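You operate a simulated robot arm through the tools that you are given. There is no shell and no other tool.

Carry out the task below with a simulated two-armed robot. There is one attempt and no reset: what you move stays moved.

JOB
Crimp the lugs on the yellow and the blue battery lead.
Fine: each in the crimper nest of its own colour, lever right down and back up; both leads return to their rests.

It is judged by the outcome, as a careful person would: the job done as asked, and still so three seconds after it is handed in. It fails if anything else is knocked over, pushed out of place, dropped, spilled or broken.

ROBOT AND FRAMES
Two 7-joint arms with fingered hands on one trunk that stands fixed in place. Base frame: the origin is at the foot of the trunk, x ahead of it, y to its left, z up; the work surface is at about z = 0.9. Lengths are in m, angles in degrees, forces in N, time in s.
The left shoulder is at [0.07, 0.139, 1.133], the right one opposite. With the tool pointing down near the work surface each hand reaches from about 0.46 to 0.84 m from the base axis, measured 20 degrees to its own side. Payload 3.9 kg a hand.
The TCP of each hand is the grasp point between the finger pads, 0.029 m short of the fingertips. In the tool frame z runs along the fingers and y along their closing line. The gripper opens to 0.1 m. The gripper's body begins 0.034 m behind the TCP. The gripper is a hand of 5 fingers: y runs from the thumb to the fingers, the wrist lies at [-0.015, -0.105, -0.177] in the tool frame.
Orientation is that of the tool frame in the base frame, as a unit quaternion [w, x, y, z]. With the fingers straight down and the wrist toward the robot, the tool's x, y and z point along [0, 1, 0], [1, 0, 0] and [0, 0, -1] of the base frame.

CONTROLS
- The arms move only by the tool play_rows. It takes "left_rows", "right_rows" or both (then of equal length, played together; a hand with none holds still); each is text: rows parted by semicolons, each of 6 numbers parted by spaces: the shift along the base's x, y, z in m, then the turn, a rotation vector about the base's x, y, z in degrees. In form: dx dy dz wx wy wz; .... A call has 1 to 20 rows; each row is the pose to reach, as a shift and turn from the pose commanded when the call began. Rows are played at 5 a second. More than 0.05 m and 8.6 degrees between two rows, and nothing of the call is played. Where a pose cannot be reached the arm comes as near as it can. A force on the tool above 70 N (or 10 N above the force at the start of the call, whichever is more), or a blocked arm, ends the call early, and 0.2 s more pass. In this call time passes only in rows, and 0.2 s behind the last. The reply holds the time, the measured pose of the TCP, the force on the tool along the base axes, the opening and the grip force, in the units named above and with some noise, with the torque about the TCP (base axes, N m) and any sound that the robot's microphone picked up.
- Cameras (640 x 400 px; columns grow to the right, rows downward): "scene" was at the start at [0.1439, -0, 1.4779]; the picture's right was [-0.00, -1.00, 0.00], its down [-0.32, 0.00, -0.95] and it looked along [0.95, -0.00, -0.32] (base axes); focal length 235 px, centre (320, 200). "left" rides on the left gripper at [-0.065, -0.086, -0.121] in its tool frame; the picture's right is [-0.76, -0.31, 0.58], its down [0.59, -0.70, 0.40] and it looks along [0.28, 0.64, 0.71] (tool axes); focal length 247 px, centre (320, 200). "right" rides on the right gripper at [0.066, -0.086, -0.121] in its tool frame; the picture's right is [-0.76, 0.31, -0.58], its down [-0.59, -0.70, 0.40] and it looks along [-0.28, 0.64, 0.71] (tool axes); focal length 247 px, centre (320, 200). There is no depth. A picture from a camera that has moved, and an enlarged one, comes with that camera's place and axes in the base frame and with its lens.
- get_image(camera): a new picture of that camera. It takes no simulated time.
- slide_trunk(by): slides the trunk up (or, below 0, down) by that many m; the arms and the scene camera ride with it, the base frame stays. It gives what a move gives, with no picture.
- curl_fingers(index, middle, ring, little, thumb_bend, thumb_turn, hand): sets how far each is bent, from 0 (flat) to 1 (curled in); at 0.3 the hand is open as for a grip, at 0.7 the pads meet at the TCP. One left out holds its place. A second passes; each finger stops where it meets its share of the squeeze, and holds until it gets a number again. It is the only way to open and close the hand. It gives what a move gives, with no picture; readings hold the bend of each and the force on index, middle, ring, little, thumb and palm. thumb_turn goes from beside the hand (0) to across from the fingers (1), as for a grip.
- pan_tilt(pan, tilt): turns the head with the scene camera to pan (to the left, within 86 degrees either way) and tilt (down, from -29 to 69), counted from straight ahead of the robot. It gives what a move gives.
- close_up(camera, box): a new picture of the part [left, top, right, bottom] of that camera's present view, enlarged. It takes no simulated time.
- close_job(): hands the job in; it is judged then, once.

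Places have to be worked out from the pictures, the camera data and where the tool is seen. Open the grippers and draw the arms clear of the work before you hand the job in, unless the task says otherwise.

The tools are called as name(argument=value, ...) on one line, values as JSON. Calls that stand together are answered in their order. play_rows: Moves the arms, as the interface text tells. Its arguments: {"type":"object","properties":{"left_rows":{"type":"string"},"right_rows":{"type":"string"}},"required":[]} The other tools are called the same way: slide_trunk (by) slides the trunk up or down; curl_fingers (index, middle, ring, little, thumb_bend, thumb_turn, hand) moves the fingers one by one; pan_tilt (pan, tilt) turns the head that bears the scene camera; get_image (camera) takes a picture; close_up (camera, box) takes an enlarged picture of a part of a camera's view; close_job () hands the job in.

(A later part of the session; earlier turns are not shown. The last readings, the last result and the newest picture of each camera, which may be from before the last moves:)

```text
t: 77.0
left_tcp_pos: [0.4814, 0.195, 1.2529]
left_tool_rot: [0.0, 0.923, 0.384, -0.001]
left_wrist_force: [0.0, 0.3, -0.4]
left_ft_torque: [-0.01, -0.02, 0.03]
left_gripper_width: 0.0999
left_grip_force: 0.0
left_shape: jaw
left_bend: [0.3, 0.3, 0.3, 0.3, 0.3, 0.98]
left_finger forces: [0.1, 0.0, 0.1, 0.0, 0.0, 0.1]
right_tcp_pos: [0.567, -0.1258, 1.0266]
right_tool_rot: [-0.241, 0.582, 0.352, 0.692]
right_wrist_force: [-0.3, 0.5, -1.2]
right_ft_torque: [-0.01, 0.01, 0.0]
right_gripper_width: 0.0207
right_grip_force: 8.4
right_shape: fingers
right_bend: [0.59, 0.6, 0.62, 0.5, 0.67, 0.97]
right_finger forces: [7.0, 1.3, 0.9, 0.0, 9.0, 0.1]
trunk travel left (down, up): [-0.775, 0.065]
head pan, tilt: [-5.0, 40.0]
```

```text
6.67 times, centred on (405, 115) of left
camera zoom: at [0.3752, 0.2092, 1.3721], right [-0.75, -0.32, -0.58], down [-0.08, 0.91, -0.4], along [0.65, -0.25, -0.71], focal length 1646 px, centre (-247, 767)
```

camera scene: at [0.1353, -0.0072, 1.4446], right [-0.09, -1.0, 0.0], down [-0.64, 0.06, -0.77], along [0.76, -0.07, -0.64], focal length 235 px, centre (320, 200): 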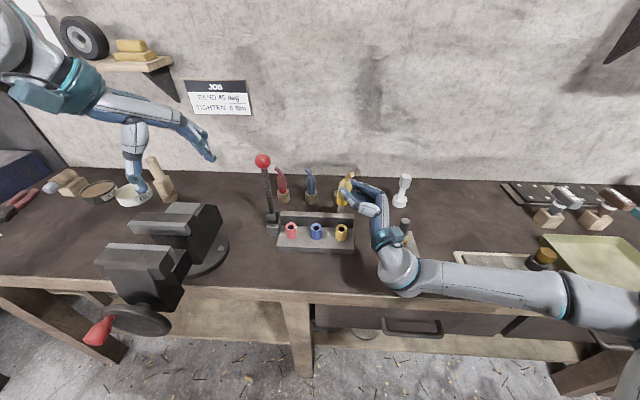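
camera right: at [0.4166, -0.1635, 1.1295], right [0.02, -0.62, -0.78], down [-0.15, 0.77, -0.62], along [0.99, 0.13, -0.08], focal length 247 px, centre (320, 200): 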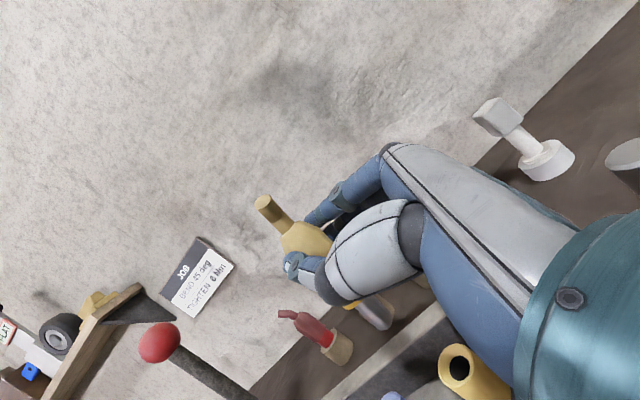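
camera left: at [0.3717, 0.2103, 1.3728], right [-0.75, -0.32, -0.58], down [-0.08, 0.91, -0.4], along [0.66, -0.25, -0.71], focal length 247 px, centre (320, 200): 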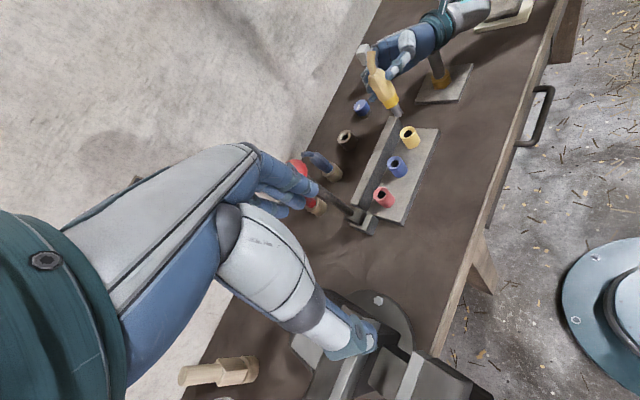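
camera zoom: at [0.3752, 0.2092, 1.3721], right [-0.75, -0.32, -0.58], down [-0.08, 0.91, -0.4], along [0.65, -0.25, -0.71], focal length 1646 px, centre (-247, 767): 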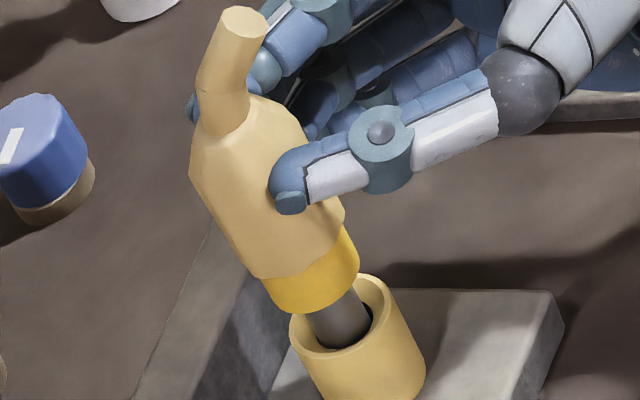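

The pin is in the hole with no side force. I'll continue down in small steps until the collar seats.

play_rows(right_rows="0 0 -0.003 0 0 0;0 0 -0.006 0 0 0;0 0 -0.009 0 0 0;0 0 -0.012 0 0 0")

close_up(camera="scene", box=[320, 190, 370, 240])

close_up(camera="left", box=[380, 85, 430, 145])

```text
t: 78.0
left_tcp_pos: [0.4814, 0.1948, 1.2519]
left_tool_rot: [0.0, 0.923, 0.384, -0.001]
left_wrist_force: [0.0, 0.4, -0.2]
left_ft_torque: [0.0, 0.02, 0.0]
left_gripper_width: 0.0999
left_grip_force: 0.2
left_shape: jaw
left_bend: [0.3, 0.3, 0.3, 0.3, 0.3, 0.98]
left_finger forces: [0.1, 0.1, 0.0, 0.1, 0.0, 0.0]
right_tcp_pos: [0.5677, -0.1269, 1.0137]
right_tool_rot: [-0.243, 0.582, 0.353, 0.691]
right_wrist_force: [0.1, 0.3, -1.3]
right_ft_torque: [0.01, 0.02, 0.0]
right_gripper_width: 0.0209
right_grip_force: 8.5
right_shape: fingers
right_bend: [0.59, 0.6, 0.62, 0.5, 0.67, 0.97]
right_finger forces: [7.0, 1.2, 0.8, 0.0, 9.0, 0.0]
trunk travel left (down, up): [-0.775, 0.065]
head pan, tilt: [-5.0, 40.0]
```

```text
8.00 times, centred on (345, 215) of scene
camera zoom: at [0.1355, -0.0073, 1.4446], right [-0.09, -1.0, 0.0], down [-0.64, 0.06, -0.77], along [0.76, -0.07, -0.64], focal length 1882 px, centre (120, 80)
```

zoom: 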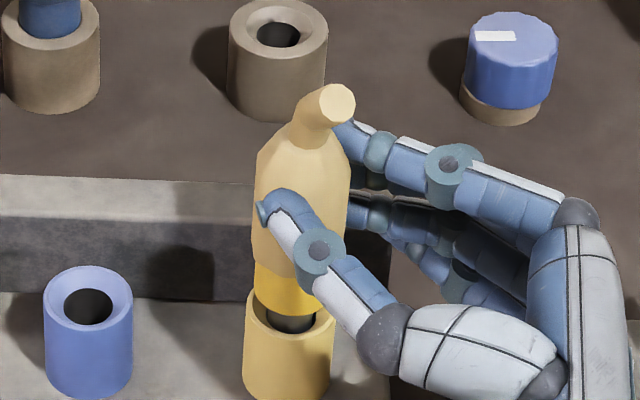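

```text
6.67 times, centred on (405, 115) of left
camera zoom: at [0.3752, 0.2092, 1.3721], right [-0.75, -0.32, -0.58], down [-0.08, 0.91, -0.4], along [0.65, -0.25, -0.71], focal length 1646 px, centre (-247, 767)
```

zoom: 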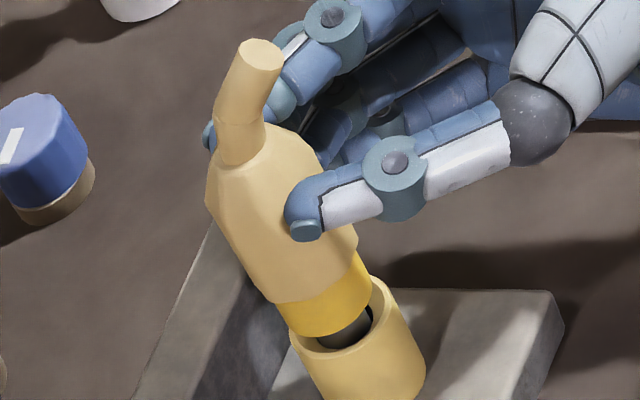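

The collar is nearly at the rim and still no contact force. I'll continue in 2 mm steps.

play_rows(right_rows="0 0 -0.002 0 0 0;0 0 -0.004 0 0 0;0 0 -0.006 0 0 0")

close_up(camera="scene", box=[320, 190, 370, 240])

close_up(camera="right", box=[280, 230, 440, 390])

```text
t: 78.8
left_tcp_pos: [0.4811, 0.1946, 1.2526]
left_tool_rot: [0.0, 0.924, 0.384, 0.0]
left_wrist_force: [-0.4, 0.4, -0.2]
left_ft_torque: [0.01, 0.03, 0.04]
left_gripper_width: 0.0999
left_grip_force: 0.1
left_shape: jaw
left_bend: [0.3, 0.3, 0.3, 0.3, 0.3, 0.98]
left_finger forces: [0.1, 0.0, 0.0, 0.0, 0.0, 0.0]
right_tcp_pos: [0.5664, -0.1268, 1.0079]
right_tool_rot: [-0.242, 0.582, 0.353, 0.692]
right_wrist_force: [-0.1, -0.2, -1.5]
right_ft_torque: [-0.02, 0.01, -0.02]
right_gripper_width: 0.0204
right_grip_force: 8.6
right_shape: fingers
right_bend: [0.59, 0.6, 0.62, 0.5, 0.67, 0.97]
right_finger forces: [7.0, 1.3, 0.8, 0.1, 9.0, 0.0]
trunk travel left (down, up): [-0.775, 0.065]
head pan, tilt: [-5.0, 40.0]
```

```text
8.00 times, centred on (345, 215) of scene
camera zoom: at [0.1354, -0.0073, 1.4446], right [-0.09, -1.0, 0.0], down [-0.64, 0.06, -0.77], along [0.76, -0.07, -0.64], focal length 1882 px, centre (120, 80)
```

zoom: 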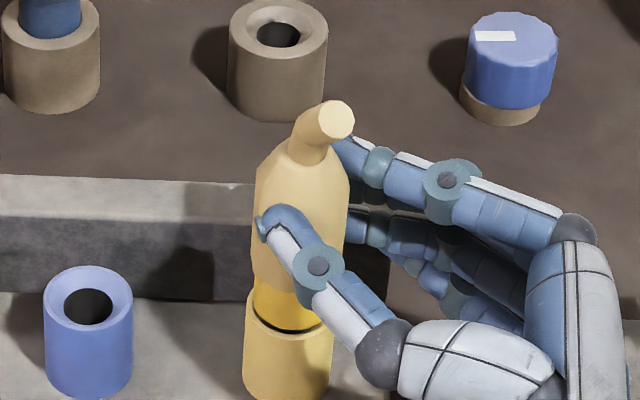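

```text
2.50 times, centred on (360, 310) of right
camera zoom: at [0.4132, -0.1599, 1.0449], right [0.02, -0.7, -0.72], down [-0.15, 0.71, -0.69], along [0.99, 0.12, -0.09], focal length 617 px, centre (220, -75)
```

zoom: 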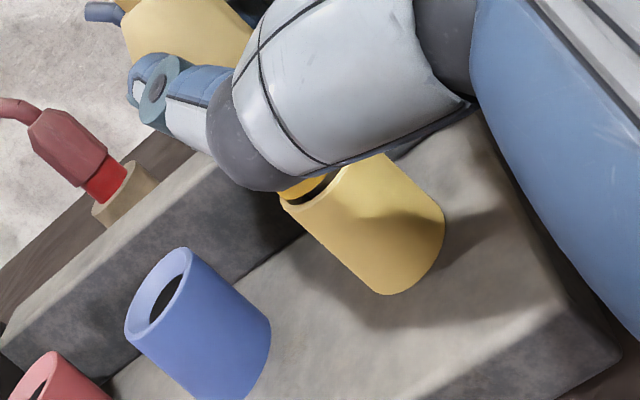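

A couple of mm remain, so I'll continue in 1.5 mm steps watching for seating force.

play_rows(right_rows="0 0 -0.0015 0 0 0;0 0 -0.003 0 0 0")

close_up(camera="scene", box=[330, 205, 360, 235])

close_up(camera="left", box=[390, 95, 430, 145])

```text
t: 79.4
left_tcp_pos: [0.4811, 0.195, 1.2516]
left_tool_rot: [0.001, 0.923, 0.384, 0.0]
left_wrist_force: [1.0, -0.1, -0.2]
left_ft_torque: [0.01, 0.0, 0.01]
left_gripper_width: 0.0998
left_grip_force: 0.2
left_shape: jaw
left_bend: [0.3, 0.3, 0.3, 0.3, 0.3, 0.98]
left_finger forces: [0.0, 0.1, 0.0, 0.0, 0.0, 0.0]
right_tcp_pos: [0.567, -0.1264, 1.0065]
right_tool_rot: [-0.242, 0.581, 0.352, 0.692]
right_wrist_force: [-0.1, 0.5, -0.3]
right_ft_torque: [-0.05, -0.01, 0.05]
right_gripper_width: 0.0209
right_grip_force: 9.1
right_shape: fingers
right_bend: [0.59, 0.6, 0.62, 0.5, 0.67, 0.97]
right_finger forces: [7.2, 1.2, 0.8, 0.1, 9.0, 0.0]
trunk travel left (down, up): [-0.775, 0.065]
head pan, tilt: [-5.0, 40.0]
```

```text
13.33 times, centred on (345, 220) of scene
camera zoom: at [0.1352, -0.0073, 1.4446], right [-0.09, -1.0, 0.0], down [-0.64, 0.06, -0.77], along [0.76, -0.07, -0.64], focal length 3137 px, centre (-13, -67)
```

zoom: 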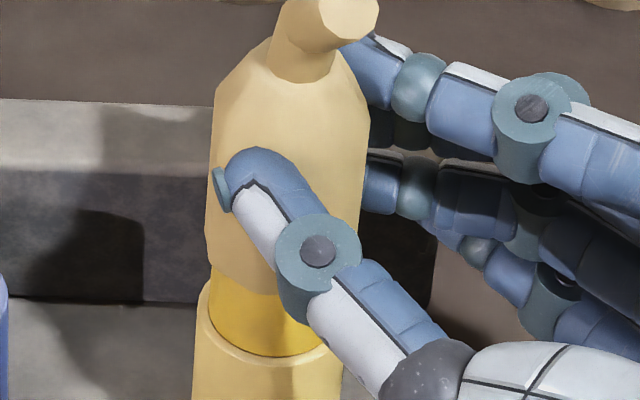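

```text
8.00 times, centred on (410, 120) of left
camera zoom: at [0.3749, 0.2092, 1.3722], right [-0.75, -0.32, -0.58], down [-0.08, 0.91, -0.4], along [0.65, -0.25, -0.71], focal length 1976 px, centre (-400, 840)
```

zoom: 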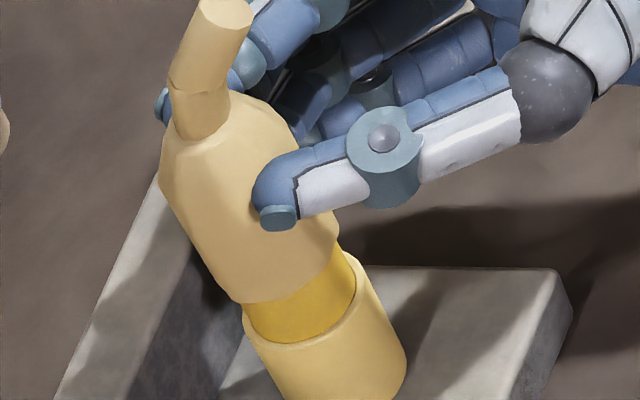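

The collar sits in the funnel, so the yellow lead is seated. I'll open the hand so it stands freely.

curl_fingers(hand="right", index=0.5, middle=0.5, ring=0.5, little=0.45, thumb_bend=0.55)

curl_fingers(hand="right", index=0.42, middle=0.42, ring=0.42, little=0.42, thumb_bend=0.42)

close_up(camera="scene", box=[310, 180, 380, 240])

close_up(camera="left", box=[360, 70, 440, 150])

```text
t: 80.4
left_tcp_pos: [0.482, 0.1944, 1.2523]
left_tool_rot: [0.001, 0.923, 0.384, 0.001]
left_wrist_force: [0.8, -0.3, 0.0]
left_ft_torque: [-0.02, -0.01, 0.01]
left_gripper_width: 0.1001
left_grip_force: 0.0
left_shape: jaw
left_bend: [0.3, 0.3, 0.3, 0.3, 0.3, 0.98]
left_finger forces: [0.0, 0.0, 0.0, 0.0, 0.0, 0.0]
right_tcp_pos: [0.567, -0.127, 1.0057]
right_tool_rot: [-0.242, 0.582, 0.352, 0.692]
right_wrist_force: [-0.7, 0.2, 0.0]
right_ft_torque: [-0.01, 0.04, -0.04]
right_gripper_width: 0.0434
right_grip_force: 0.2
right_shape: fingers
right_bend: [0.5, 0.5, 0.5, 0.45, 0.55, 0.97]
right_finger forces: [0.0, 0.0, 0.0, 0.1, 0.0, 0.0]
trunk travel left (down, up): [-0.775, 0.065]
head pan, tilt: [-5.0, 40.0]
```

```text
t: 81.4
left_tcp_pos: [0.4814, 0.1947, 1.2525]
left_tool_rot: [0.001, 0.924, 0.384, 0.0]
left_wrist_force: [0.6, 0.0, -0.1]
left_ft_torque: [-0.01, -0.03, -0.01]
left_gripper_width: 0.0998
left_grip_force: 0.1
left_shape: jaw
left_bend: [0.3, 0.3, 0.3, 0.3, 0.3, 0.98]
left_finger forces: [0.0, 0.1, 0.0, 0.0, 0.0, 0.0]
right_tcp_pos: [0.5675, -0.1263, 1.006]
right_tool_rot: [-0.242, 0.581, 0.353, 0.692]
right_wrist_force: [0.3, 0.6, 1.2]
right_ft_torque: [0.01, -0.02, -0.01]
right_gripper_width: 0.0695
right_grip_force: 0.0
right_shape: fingers
right_bend: [0.42, 0.42, 0.42, 0.42, 0.42, 0.97]
right_finger forces: [0.1, 0.0, 0.0, 0.1, 0.0, 0.1]
trunk travel left (down, up): [-0.775, 0.065]
head pan, tilt: [-5.0, 40.0]
```

```text
6.67 times, centred on (345, 210) of scene
camera zoom: at [0.1353, -0.0073, 1.4446], right [-0.09, -1.0, 0.0], down [-0.64, 0.06, -0.77], along [0.76, -0.07, -0.64], focal length 1568 px, centre (153, 133)
```

zoom: 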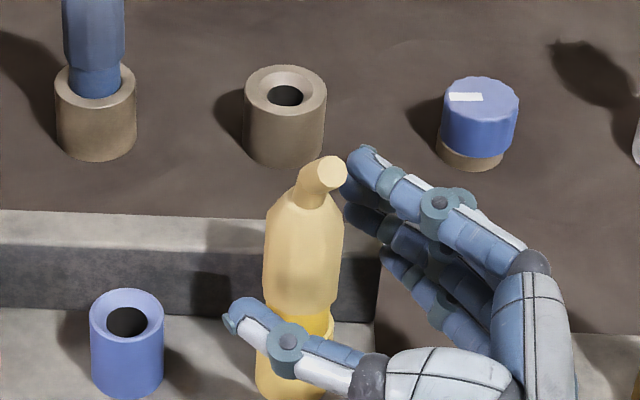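

```text
5.00 times, centred on (400, 110) of left
camera zoom: at [0.375, 0.2092, 1.3722], right [-0.75, -0.32, -0.58], down [-0.08, 0.91, -0.4], along [0.65, -0.25, -0.71], focal length 1235 px, centre (-80, 650)
```

zoom: 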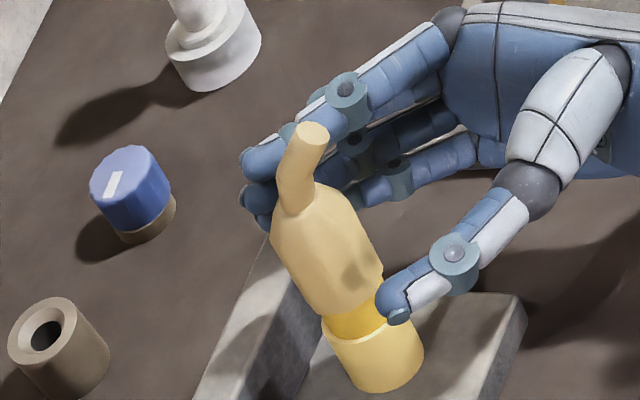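

The yellow lead stands upright and seated in its nest. I'll draw the hand back along its finger direction, then up and away.

play_rows(right_rows="-0.0127 -0.0154 0 0 0 0;-0.0254 -0.0308 0 0 0 0;-0.038 -0.046 0 0 0 0;-0.051 -0.058 0 0 0 0;-0.066 -0.066 0.005 0 0 0;-0.07 -0.066 0.03 0 0 0;-0.07 -0.066 0.065 0 0 0;-0.07 -0.066 0.1 0 0 0;-0.07 -0.09 0.13 0 0 0")

get_image(camera="scene")

close_up(camera="scene", box=[230, 140, 390, 250])

get_image(camera="left")

```text
t: 83.4
left_tcp_pos: [0.4802, 0.1952, 1.253]
left_tool_rot: [0.002, 0.924, 0.383, 0.001]
left_wrist_force: [-0.1, 0.3, 0.4]
left_ft_torque: [0.03, 0.03, 0.03]
left_gripper_width: 0.0999
left_grip_force: 0.1
left_shape: jaw
left_bend: [0.3, 0.3, 0.3, 0.3, 0.3, 0.98]
left_finger forces: [0.1, 0.1, 0.1, 0.0, 0.1, 0.0]
right_tcp_pos: [0.4954, -0.2184, 1.1366]
right_tool_rot: [-0.241, 0.582, 0.353, 0.692]
right_wrist_force: [0.7, 0.1, 0.2]
right_ft_torque: [0.01, 0.0, 0.01]
right_gripper_width: 0.0698
right_grip_force: 0.0
right_shape: fingers
right_bend: [0.42, 0.42, 0.42, 0.42, 0.42, 0.98]
right_finger forces: [0.0, 0.0, 0.0, 0.1, 0.0, 0.0]
trunk travel left (down, up): [-0.775, 0.065]
head pan, tilt: [-5.0, 40.0]
```

```text
taken
camera scene: at [0.1341, -0.008, 1.4447], right [-0.09, -1.0, 0.0], down [-0.64, 0.06, -0.77], along [0.76, -0.07, -0.64], focal length 235 px, centre (320, 200)
```

scene: 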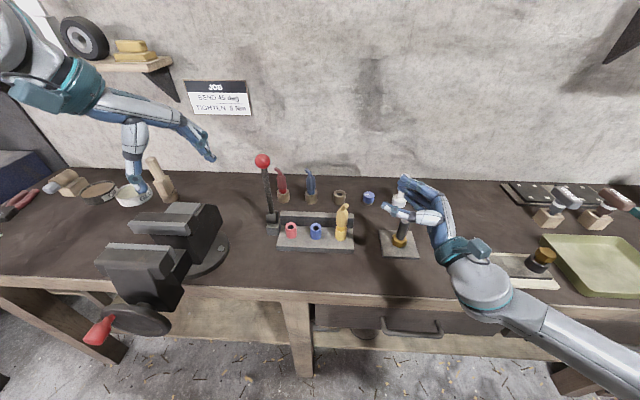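

```text
3.64 times, centred on (310, 195) of scene
camera zoom: at [0.1341, -0.008, 1.4447], right [-0.09, -1.0, 0.0], down [-0.64, 0.06, -0.77], along [0.76, -0.07, -0.64], focal length 856 px, centre (356, 218)
```

zoom: 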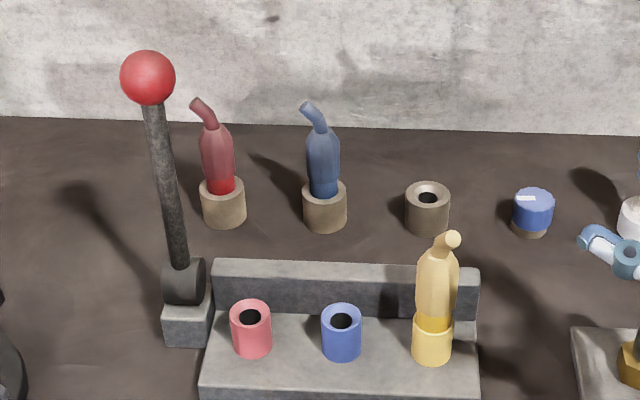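

```text
taken
camera left: at [0.3738, 0.2085, 1.3727], right [-0.75, -0.32, -0.58], down [-0.08, 0.91, -0.4], along [0.66, -0.25, -0.71], focal length 247 px, centre (320, 200)
```

left: 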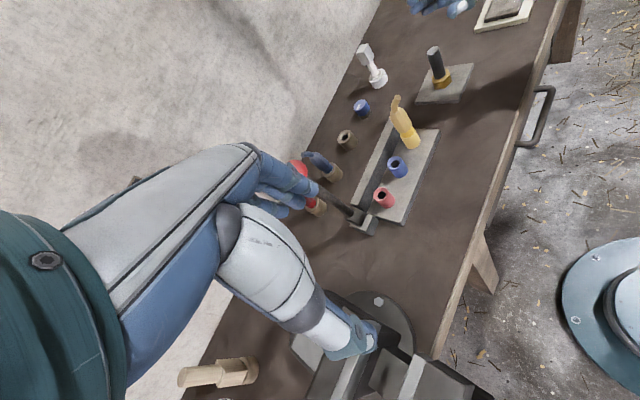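

The yellow lead is in its nest with the right hand clear. For the lever, the knob is about (.638,.087,1.153) and the pivot about (.643,.09,.96). I'll bring the left hand in front of the knob with thumb and fingers to either side in y.

play_rows(left_rows="0.003 -0.015 -0.013 0 0 -6.5;0.006 -0.03 -0.026 0 0 -13;0.009 -0.046 -0.04 0 0 -19.5;0.012 -0.061 -0.053 0 0 -26;0.015 -0.077 -0.066 0 0 -32.5;0.017 -0.092 -0.08 0 0 -39;0.019 -0.107 -0.093 0 0 -45")

get_image(camera="left")

get_image(camera="scene")

```text
t: 85.0
left_tcp_pos: [0.5008, 0.0867, 1.1578]
left_tool_rot: [0.0, 1.0, 0.0, 0.0]
left_wrist_force: [1.2, -0.2, 0.5]
left_ft_torque: [0.0, 0.0, -0.03]
left_gripper_width: 0.0999
left_grip_force: 0.0
left_shape: jaw
left_bend: [0.3, 0.3, 0.3, 0.3, 0.3, 0.98]
left_finger forces: [0.0, 0.0, 0.0, 0.1, 0.0, 0.1]
right_tcp_pos: [0.4979, -0.2178, 1.1366]
right_tool_rot: [-0.242, 0.583, 0.352, 0.691]
right_wrist_force: [0.4, 0.1, 0.0]
right_ft_torque: [0.0, 0.0, 0.0]
right_gripper_width: 0.0696
right_grip_force: 0.1
right_shape: fingers
right_bend: [0.42, 0.42, 0.42, 0.42, 0.42, 0.98]
right_finger forces: [0.1, 0.0, 0.0, 0.0, 0.0, 0.0]
trunk travel left (down, up): [-0.775, 0.065]
head pan, tilt: [-5.0, 40.0]
```

```text
taken
camera left: at [0.4355, 0.1729, 1.2776], right [-0.76, 0.31, -0.58], down [0.59, 0.7, -0.4], along [0.28, -0.64, -0.71], focal length 247 px, centre (320, 200)
```

left: 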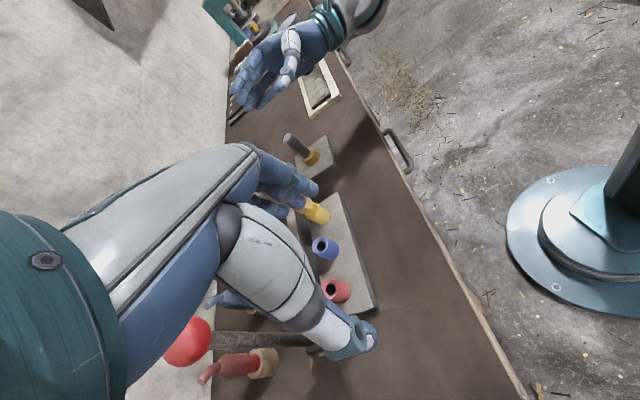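

```text
taken
camera scene: at [0.1362, -0.0082, 1.4445], right [-0.09, -1.0, 0.0], down [-0.64, 0.06, -0.77], along [0.76, -0.07, -0.64], focal length 235 px, centre (320, 200)
```

scene: 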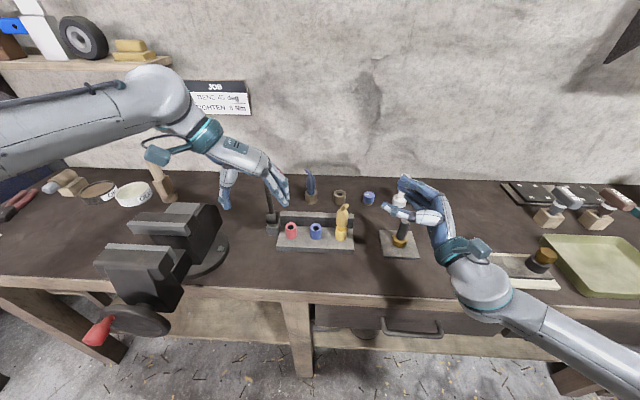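

The left camera confirms the knob at about y .09, z 1.151. I'll advance so the knob passes between thumb and fingers.

play_rows(left_rows="0.03 0.0005 -0.002 0 0 0;0.06 0.001 -0.004 0 0 0;0.09 0.0015 -0.006 0 0 0;0.115 0.002 -0.007 0 0 0;0.136 0.0025 -0.007 0 0 0")

get_image(camera="left")

close_up(camera="scene", box=[200, 120, 330, 250])

```text
t: 86.2
left_tcp_pos: [0.6375, 0.0911, 1.1516]
left_tool_rot: [0.0, 1.0, 0.0, -0.001]
left_wrist_force: [0.2, 0.7, -0.3]
left_ft_torque: [-0.02, 0.04, -0.01]
left_gripper_width: 0.0999
left_grip_force: 0.1
left_shape: jaw
left_bend: [0.3, 0.3, 0.3, 0.3, 0.3, 0.98]
left_finger forces: [0.0, 0.1, 0.0, 0.1, 0.1, 0.0]
right_tcp_pos: [0.4986, -0.2182, 1.1346]
right_tool_rot: [-0.243, 0.582, 0.353, 0.691]
right_wrist_force: [-0.1, 1.0, -0.2]
right_ft_torque: [0.02, -0.01, 0.03]
right_gripper_width: 0.0697
right_grip_force: 0.1
right_shape: fingers
right_bend: [0.42, 0.42, 0.42, 0.42, 0.42, 0.98]
right_finger forces: [0.0, 0.1, 0.0, 0.0, 0.1, 0.1]
trunk travel left (down, up): [-0.775, 0.065]
head pan, tilt: [-5.0, 40.0]
```

```text
taken
camera left: at [0.5717, 0.1758, 1.2715], right [-0.76, 0.31, -0.58], down [0.59, 0.7, -0.4], along [0.28, -0.64, -0.71], focal length 247 px, centre (320, 200)
```

left: 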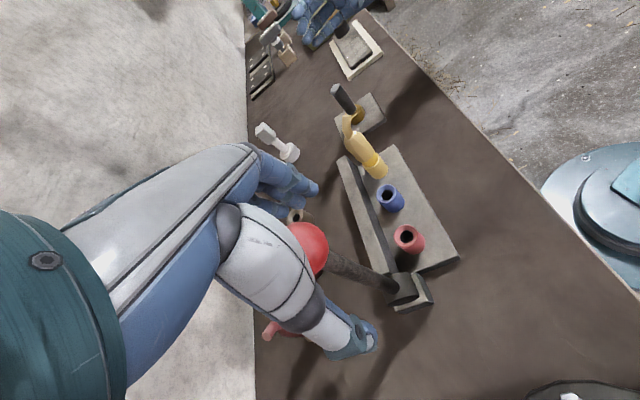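

```text
3.08 times, centred on (265, 185) of scene
camera zoom: at [0.1363, -0.0078, 1.4445], right [-0.09, -1.0, 0.0], down [-0.64, 0.06, -0.77], along [0.76, -0.07, -0.64], focal length 724 px, centre (489, 246)
```

zoom: 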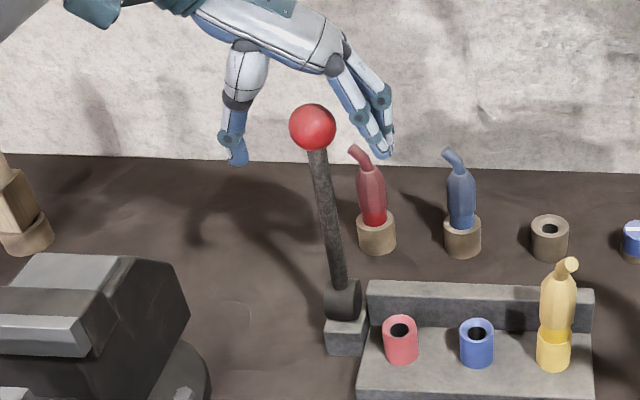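

The knob is centred at the TCP, so I'll close the left hand on it.

curl_fingers(hand="left", index=0.6, middle=0.6, ring=0.6, little=0.6, thumb_bend=0.6)

curl_fingers(hand="left", index=0.72, middle=0.72, thumb_bend=0.78)

close_up(camera="scene", box=[200, 120, 330, 250])

get_image(camera="left")

```text
t: 87.2
left_tcp_pos: [0.6361, 0.0903, 1.1523]
left_tool_rot: [0.001, 1.0, 0.0, -0.001]
left_wrist_force: [-0.1, -0.7, 0.1]
left_ft_torque: [0.0, 0.02, 0.0]
left_gripper_width: 0.0258
left_grip_force: 0.2
left_shape: fingers
left_bend: [0.6, 0.6, 0.6, 0.6, 0.6, 0.98]
left_finger forces: [0.0, 0.5, 0.0, 0.0, 0.0, 0.1]
right_tcp_pos: [0.4976, -0.2176, 1.1367]
right_tool_rot: [-0.241, 0.583, 0.352, 0.691]
right_wrist_force: [-0.1, 0.3, 0.5]
right_ft_torque: [-0.01, -0.02, -0.01]
right_gripper_width: 0.0694
right_grip_force: 0.1
right_shape: fingers
right_bend: [0.42, 0.42, 0.42, 0.42, 0.42, 0.98]
right_finger forces: [0.0, 0.0, 0.1, 0.0, 0.0, 0.0]
trunk travel left (down, up): [-0.775, 0.065]
head pan, tilt: [-5.0, 40.0]
```

```text
t: 88.2
left_tcp_pos: [0.636, 0.0879, 1.153]
left_tool_rot: [-0.001, 1.0, 0.0, 0.0]
left_wrist_force: [-5.8, -9.1, -8.5]
left_ft_torque: [-0.06, 0.04, -0.13]
left_gripper_width: 0.0006
left_grip_force: 10.8
left_shape: fingers
left_bend: [0.65, 0.63, 0.6, 0.6, 0.73, 0.96]
left_finger forces: [5.9, 9.3, 0.1, 0.1, 7.1, 0.1]
right_tcp_pos: [0.497, -0.2191, 1.1362]
right_tool_rot: [-0.243, 0.581, 0.352, 0.692]
right_wrist_force: [-0.4, -0.1, -0.5]
right_ft_torque: [0.01, 0.0, -0.02]
right_gripper_width: 0.0696
right_grip_force: 0.0
right_shape: fingers
right_bend: [0.42, 0.42, 0.42, 0.42, 0.42, 0.98]
right_finger forces: [0.0, 0.0, 0.0, 0.1, 0.0, 0.0]
trunk travel left (down, up): [-0.775, 0.065]
head pan, tilt: [-5.0, 40.0]
```

```text
3.08 times, centred on (265, 185) of scene
camera zoom: at [0.1352, -0.0097, 1.4445], right [-0.09, -1.0, 0.0], down [-0.64, 0.06, -0.77], along [0.76, -0.07, -0.64], focal length 724 px, centre (489, 246)
```

zoom: 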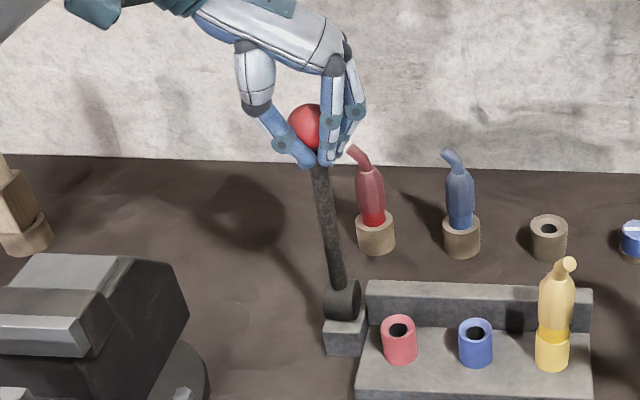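

```text
taken
camera left: at [0.5707, 0.1738, 1.2719], right [-0.76, 0.31, -0.58], down [0.59, 0.7, -0.4], along [0.28, -0.64, -0.71], focal length 247 px, centre (320, 200)
```

left: 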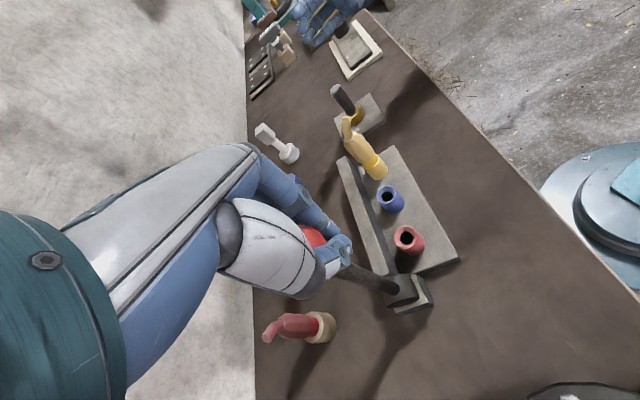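

The fingers cage the knob with the tips around the rod just below it, which is a secure hold. I'll start pulling the lever toward the robot along its arc, about 20° first.

play_rows(left_rows="-0.007 -0.001 -0.001 0 -0.5 0;-0.014 0 -0.002 0 -1 0;-0.022 0.001 -0.003 0 -1.5 0;-0.0306 0.002 -0.005 0 -2 0;-0.0468 0.004 -0.009 0 -3 0;-0.0627 0.006 -0.014 0 -4 0")

close_up(camera="scene", box=[200, 120, 380, 260])

```text
t: 89.6
left_tcp_pos: [0.5735, 0.0944, 1.1379]
left_tool_rot: [-0.001, 0.999, 0.001, 0.034]
left_wrist_force: [0.2, -4.1, -3.0]
left_ft_torque: [-0.03, 0.03, -0.03]
left_gripper_width: 0.0001
left_grip_force: 3.5
left_shape: fingers
left_bend: [0.71, 0.65, 0.6, 0.6, 0.75, 0.96]
left_finger forces: [0.0, 5.5, 0.0, 0.0, 1.6, 0.0]
right_tcp_pos: [0.4972, -0.2169, 1.1363]
right_tool_rot: [-0.243, 0.582, 0.351, 0.692]
right_wrist_force: [-0.5, -0.9, -0.4]
right_ft_torque: [0.03, -0.03, 0.01]
right_gripper_width: 0.0697
right_grip_force: 0.0
right_shape: fingers
right_bend: [0.42, 0.42, 0.42, 0.42, 0.42, 0.98]
right_finger forces: [0.0, 0.0, 0.0, 0.1, 0.0, 0.1]
trunk travel left (down, up): [-0.775, 0.065]
head pan, tilt: [-5.0, 40.0]
```

```text
2.86 times, centred on (290, 190) of scene
camera zoom: at [0.1357, -0.0081, 1.4445], right [-0.09, -1.0, 0.0], down [-0.64, 0.06, -0.77], along [0.76, -0.07, -0.64], focal length 672 px, centre (406, 229)
```

zoom: 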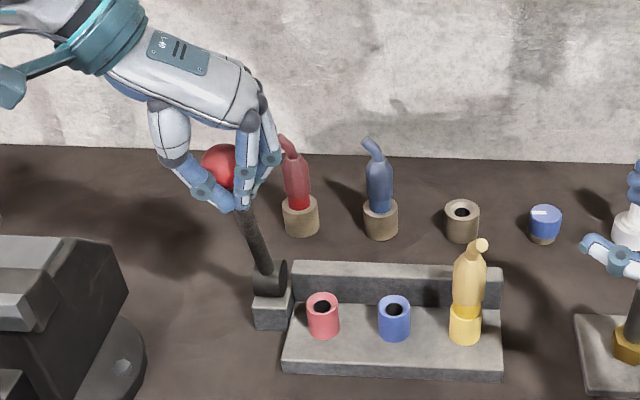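

The lever follows easily. I'll continue along the arc to about 50°.

play_rows(left_rows="-0.0153 0.0019 -0.0067 0 -1 0;-0.03 0.0036 -0.0147 0 -2 0;-0.044 0.0053 -0.024 0 -3 0;-0.0571 0.0069 -0.0345 0 -4 0;-0.0692 0.0084 -0.0461 0 -5 0;-0.0802 0.0097 -0.0587 0 -6 0")

close_up(camera="scene", box=[180, 130, 380, 290])

```text
t: 91.0
left_tcp_pos: [0.4922, 0.1022, 1.0796]
left_tool_rot: [0.001, 0.996, 0.0, 0.088]
left_wrist_force: [4.0, -7.0, 4.0]
left_ft_torque: [0.19, -0.07, -0.22]
left_gripper_width: 0.0001
left_grip_force: 4.2
left_shape: fingers
left_bend: [0.71, 0.72, 0.6, 0.57, 0.75, 0.97]
left_finger forces: [0.0, 0.1, 0.0, 8.1, 0.0, 0.1]
right_tcp_pos: [0.497, -0.2175, 1.1356]
right_tool_rot: [-0.243, 0.582, 0.351, 0.692]
right_wrist_force: [-0.7, -0.6, 0.7]
right_ft_torque: [-0.01, -0.01, -0.01]
right_gripper_width: 0.0696
right_grip_force: 0.1
right_shape: fingers
right_bend: [0.42, 0.42, 0.42, 0.42, 0.42, 0.98]
right_finger forces: [0.0, 0.0, 0.0, 0.0, 0.1, 0.0]
trunk travel left (down, up): [-0.775, 0.065]
head pan, tilt: [-5.0, 40.0]
```

```text
2.50 times, centred on (280, 210) of scene
camera zoom: at [0.1353, -0.0098, 1.4447], right [-0.09, -1.0, 0.0], down [-0.64, 0.06, -0.77], along [0.76, -0.07, -0.64], focal length 588 px, centre (420, 175)
```

zoom: 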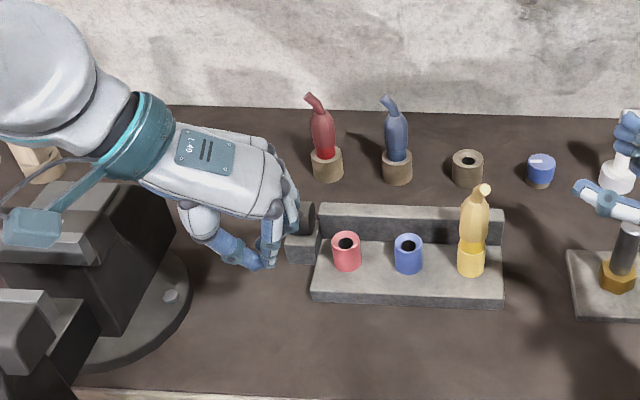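

The knob is hidden beneath the hand and the little finger reads 8 N, so I'll check with the left camera and another angle.

get_image(camera="left")

close_up(camera="scene", box=[230, 180, 310, 250])

get_image(camera="right")

```text
taken
camera left: at [0.4078, 0.1882, 1.1866], right [-0.64, 0.31, -0.7], down [0.65, 0.7, -0.29], along [0.4, -0.64, -0.65], focal length 247 px, centre (320, 200)
```

left: 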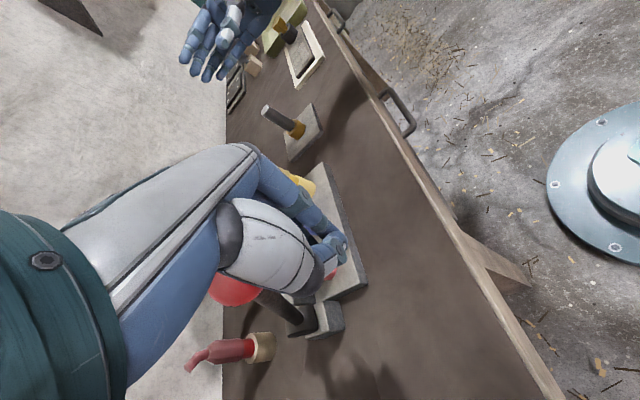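

```text
5.71 times, centred on (270, 215) of scene
camera zoom: at [0.1353, -0.0098, 1.4447], right [-0.09, -1.0, 0.0], down [-0.64, 0.06, -0.77], along [0.76, -0.07, -0.64], focal length 1344 px, centre (606, 114)
```

zoom: 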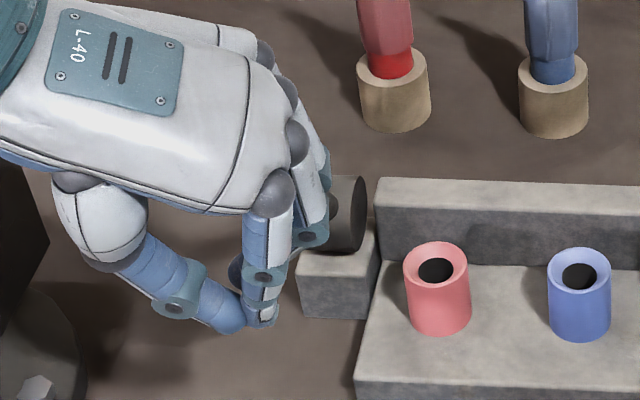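

```text
taken
camera right: at [0.343, -0.2529, 1.1729], right [0.02, -0.69, -0.72], down [-0.15, 0.71, -0.69], along [0.99, 0.12, -0.09], focal length 247 px, centre (320, 200)
```

right: 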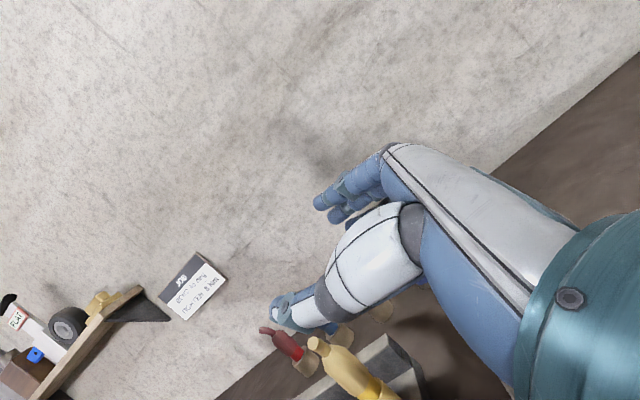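

The knob slipped toward the little-finger side, with the lever at roughly 35°. I'll open the left hand and see where the lever rests before pushing with the palm.

curl_fingers(hand="left", index=0.35, middle=0.35, ring=0.35, little=0.35, thumb_bend=0.35)

get_image(camera="left")

close_up(camera="scene", box=[200, 130, 330, 250])

```text
t: 92.0
left_tcp_pos: [0.4922, 0.1049, 1.0792]
left_tool_rot: [-0.001, 0.996, 0.001, 0.087]
left_wrist_force: [0.6, 0.3, 0.2]
left_ft_torque: [-0.03, -0.04, 0.01]
left_gripper_width: 0.0865
left_grip_force: 0.0
left_shape: fingers
left_bend: [0.35, 0.35, 0.35, 0.35, 0.35, 0.97]
left_finger forces: [0.0, 0.0, 0.1, 0.0, 0.0, 0.1]
right_tcp_pos: [0.4977, -0.2167, 1.135]
right_tool_rot: [-0.242, 0.582, 0.352, 0.692]
right_wrist_force: [0.5, -0.7, 0.6]
right_ft_torque: [0.01, -0.01, -0.01]
right_gripper_width: 0.0697
right_grip_force: 0.1
right_shape: fingers
right_bend: [0.42, 0.42, 0.42, 0.42, 0.42, 0.98]
right_finger forces: [0.1, 0.1, 0.0, 0.0, 0.0, 0.1]
trunk travel left (down, up): [-0.775, 0.065]
head pan, tilt: [-5.0, 40.0]
```

```text
taken
camera left: at [0.408, 0.1903, 1.1859], right [-0.65, 0.31, -0.7], down [0.65, 0.7, -0.29], along [0.4, -0.64, -0.65], focal length 247 px, centre (320, 200)
```

left: 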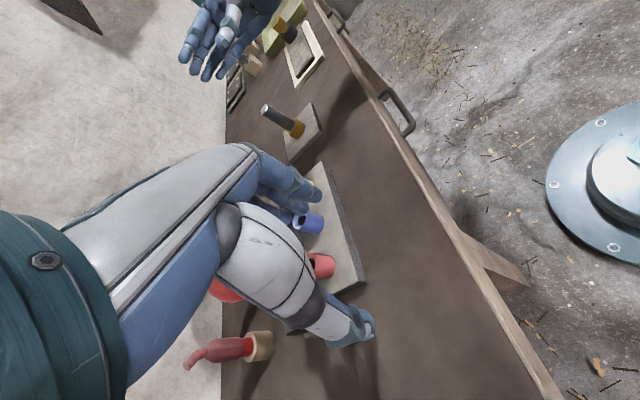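

```text
3.33 times, centred on (265, 190) of scene
camera zoom: at [0.1353, -0.0076, 1.4446], right [-0.09, -1.0, 0.0], down [-0.64, 0.06, -0.77], along [0.76, -0.07, -0.64], focal length 784 px, centre (503, 233)
```

zoom: 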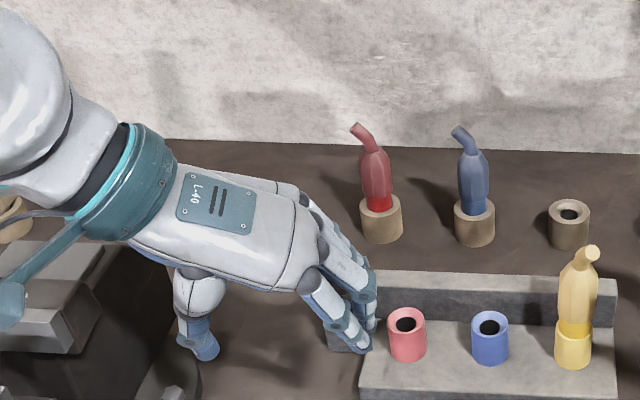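

The lever seems to hold its angle under the hand. I'll lift the left hand up and back a little to see the knob clearly.

play_rows(left_rows="-0.02 0.01 0.02 0 0 0;-0.03 0.03 0.05 0 0 0;-0.03 0.06 0.08 0 0 0;-0.03 0.09 0.11 0 0 0")

get_image(camera="left")

close_up(camera="scene", box=[200, 130, 360, 260])

```text
t: 93.0
left_tcp_pos: [0.4607, 0.1974, 1.1906]
left_tool_rot: [0.001, 0.996, 0.0, 0.087]
left_wrist_force: [-0.4, 0.5, 0.0]
left_ft_torque: [-0.02, -0.01, 0.01]
left_gripper_width: 0.0866
left_grip_force: 0.1
left_shape: fingers
left_bend: [0.35, 0.35, 0.35, 0.35, 0.35, 0.98]
left_finger forces: [0.0, 0.0, 0.1, 0.1, 0.0, 0.1]
right_tcp_pos: [0.4959, -0.2167, 1.1362]
right_tool_rot: [-0.242, 0.583, 0.352, 0.691]
right_wrist_force: [0.5, 0.8, 0.8]
right_ft_torque: [-0.01, 0.02, -0.04]
right_gripper_width: 0.0695
right_grip_force: 0.0
right_shape: fingers
right_bend: [0.42, 0.42, 0.42, 0.42, 0.42, 0.98]
right_finger forces: [0.0, 0.1, 0.1, 0.0, 0.0, 0.0]
trunk travel left (down, up): [-0.775, 0.065]
head pan, tilt: [-5.0, 40.0]
```

```text
taken
camera left: at [0.3757, 0.2829, 1.2969], right [-0.65, 0.31, -0.7], down [0.65, 0.7, -0.29], along [0.4, -0.64, -0.65], focal length 247 px, centre (320, 200)
```

left: 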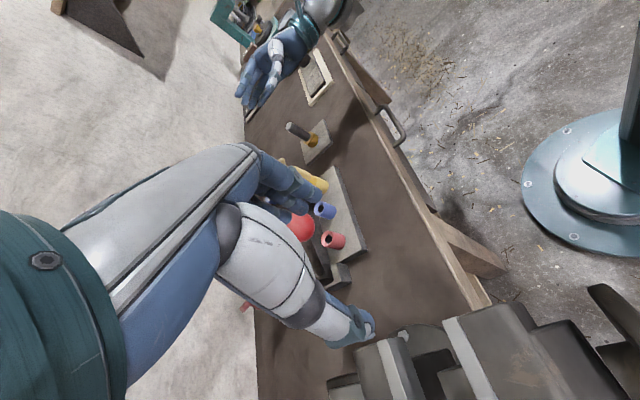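

```text
3.08 times, centred on (280, 195) of scene
camera zoom: at [0.1344, -0.0064, 1.4447], right [-0.09, -1.0, 0.0], down [-0.64, 0.06, -0.77], along [0.76, -0.07, -0.64], focal length 724 px, centre (443, 215)
```

zoom: 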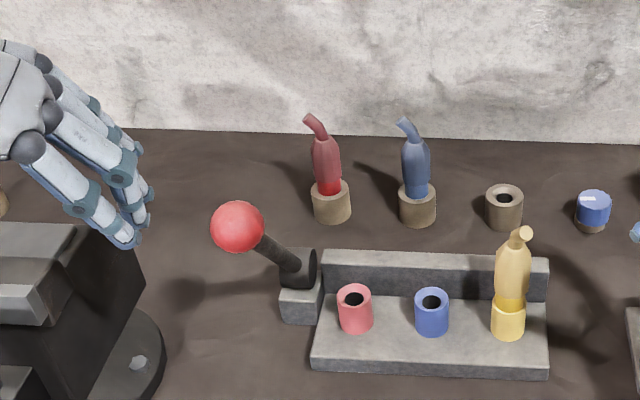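

The lever holds itself at about 37°, with the knob at (.530,.104,1.111). I'll bring the left hand over it, tilted so the palm can push the knob back and down with thumb and fingers straddling it.

play_rows(left_rows="0.012 -0.012 0.002 0 4.4 0;0.025 -0.024 0.004 0 8.8 0;0.037 -0.035 0.006 0 13.1 0;0.049 -0.047 0.008 0 17.5 0;0.061 -0.059 0.01 0 21.9 0;0.074 -0.07 0.01 0 26.3 0;0.086 -0.082 0.01 0 30.6 0;0.1 -0.094 0.008 0 35 0")

get_image(camera="left")

close_up(camera="scene", box=[180, 110, 340, 250])

```text
t: 94.8
left_tcp_pos: [0.5652, 0.0992, 1.1973]
left_tool_rot: [0.0, 0.976, 0.001, -0.218]
left_wrist_force: [1.0, -0.7, 0.3]
left_ft_torque: [0.0, 0.03, 0.04]
left_gripper_width: 0.0867
left_grip_force: 0.2
left_shape: fingers
left_bend: [0.35, 0.35, 0.35, 0.35, 0.35, 0.98]
left_finger forces: [0.0, 0.0, 0.0, 0.0, 0.1, 0.1]
right_tcp_pos: [0.5003, -0.2177, 1.136]
right_tool_rot: [-0.243, 0.582, 0.353, 0.691]
right_wrist_force: [-0.5, -0.3, 0.3]
right_ft_torque: [0.02, 0.0, 0.0]
right_gripper_width: 0.0698
right_grip_force: 0.0
right_shape: fingers
right_bend: [0.42, 0.42, 0.42, 0.42, 0.42, 0.98]
right_finger forces: [0.1, 0.1, 0.0, 0.0, 0.0, 0.0]
trunk travel left (down, up): [-0.775, 0.065]
head pan, tilt: [-5.0, 40.0]
```

```text
taken
camera left: at [0.5575, 0.185, 1.3332], right [-0.93, 0.31, -0.2], down [0.36, 0.7, -0.61], along [-0.05, -0.64, -0.77], focal length 247 px, centre (320, 200)
```

left: 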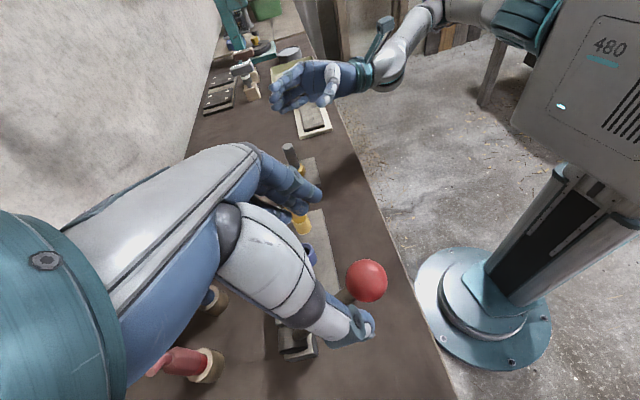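

```text
2.86 times, centred on (260, 180) of scene
camera zoom: at [0.1376, -0.0088, 1.4444], right [-0.09, -1.0, 0.0], down [-0.64, 0.06, -0.76], along [0.76, -0.07, -0.64], focal length 672 px, centre (491, 257)
```

zoom: 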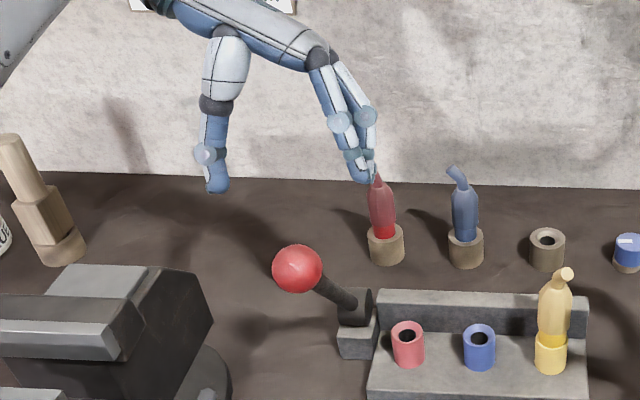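

The knob is at (.532,.105,1.111), directly along the hand's pushing direction. I'll move down over it so it sits under the palm between thumb and fingers.

play_rows(left_rows="-0.012 0.002 -0.028 0 0 0;-0.024 0.004 -0.056 0 0 0;-0.032 0.006 -0.076 0 0 0;-0.036 0.006 -0.086 0 0 0")

get_image(camera="left")

close_up(camera="scene", box=[180, 130, 340, 270])

```text
t: 95.8
left_tcp_pos: [0.5267, 0.1082, 1.1128]
left_tool_rot: [0.0, 0.976, 0.001, -0.217]
left_wrist_force: [-0.1, 0.3, -0.2]
left_ft_torque: [0.0, -0.03, 0.0]
left_gripper_width: 0.0868
left_grip_force: 0.0
left_shape: fingers
left_bend: [0.35, 0.35, 0.35, 0.35, 0.35, 0.98]
left_finger forces: [0.1, 0.0, 0.0, 0.0, 0.1, 0.1]
right_tcp_pos: [0.4979, -0.2174, 1.1368]
right_tool_rot: [-0.243, 0.582, 0.353, 0.692]
right_wrist_force: [-0.3, 0.4, 0.6]
right_ft_torque: [-0.03, 0.0, -0.01]
right_gripper_width: 0.0695
right_grip_force: 0.0
right_shape: fingers
right_bend: [0.42, 0.42, 0.42, 0.42, 0.42, 0.98]
right_finger forces: [0.1, 0.0, 0.0, 0.1, 0.0, 0.0]
trunk travel left (down, up): [-0.775, 0.065]
head pan, tilt: [-5.0, 40.0]
```

```text
taken
camera left: at [0.5195, 0.1936, 1.2486], right [-0.93, 0.31, -0.2], down [0.36, 0.7, -0.61], along [-0.04, -0.64, -0.77], focal length 247 px, centre (320, 200)
```

left: 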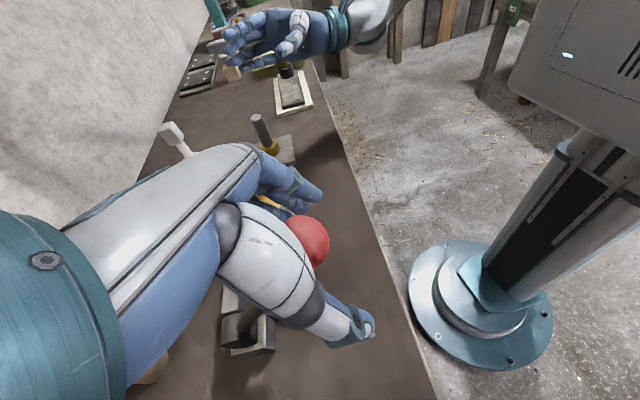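

```text
2.86 times, centred on (260, 200) of scene
camera zoom: at [0.1355, -0.0073, 1.4446], right [-0.09, -1.0, 0.0], down [-0.64, 0.06, -0.77], along [0.76, -0.07, -0.64], focal length 672 px, centre (491, 200)
```

zoom: 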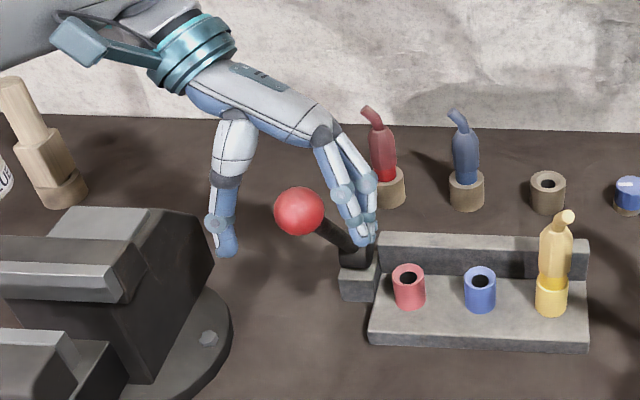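

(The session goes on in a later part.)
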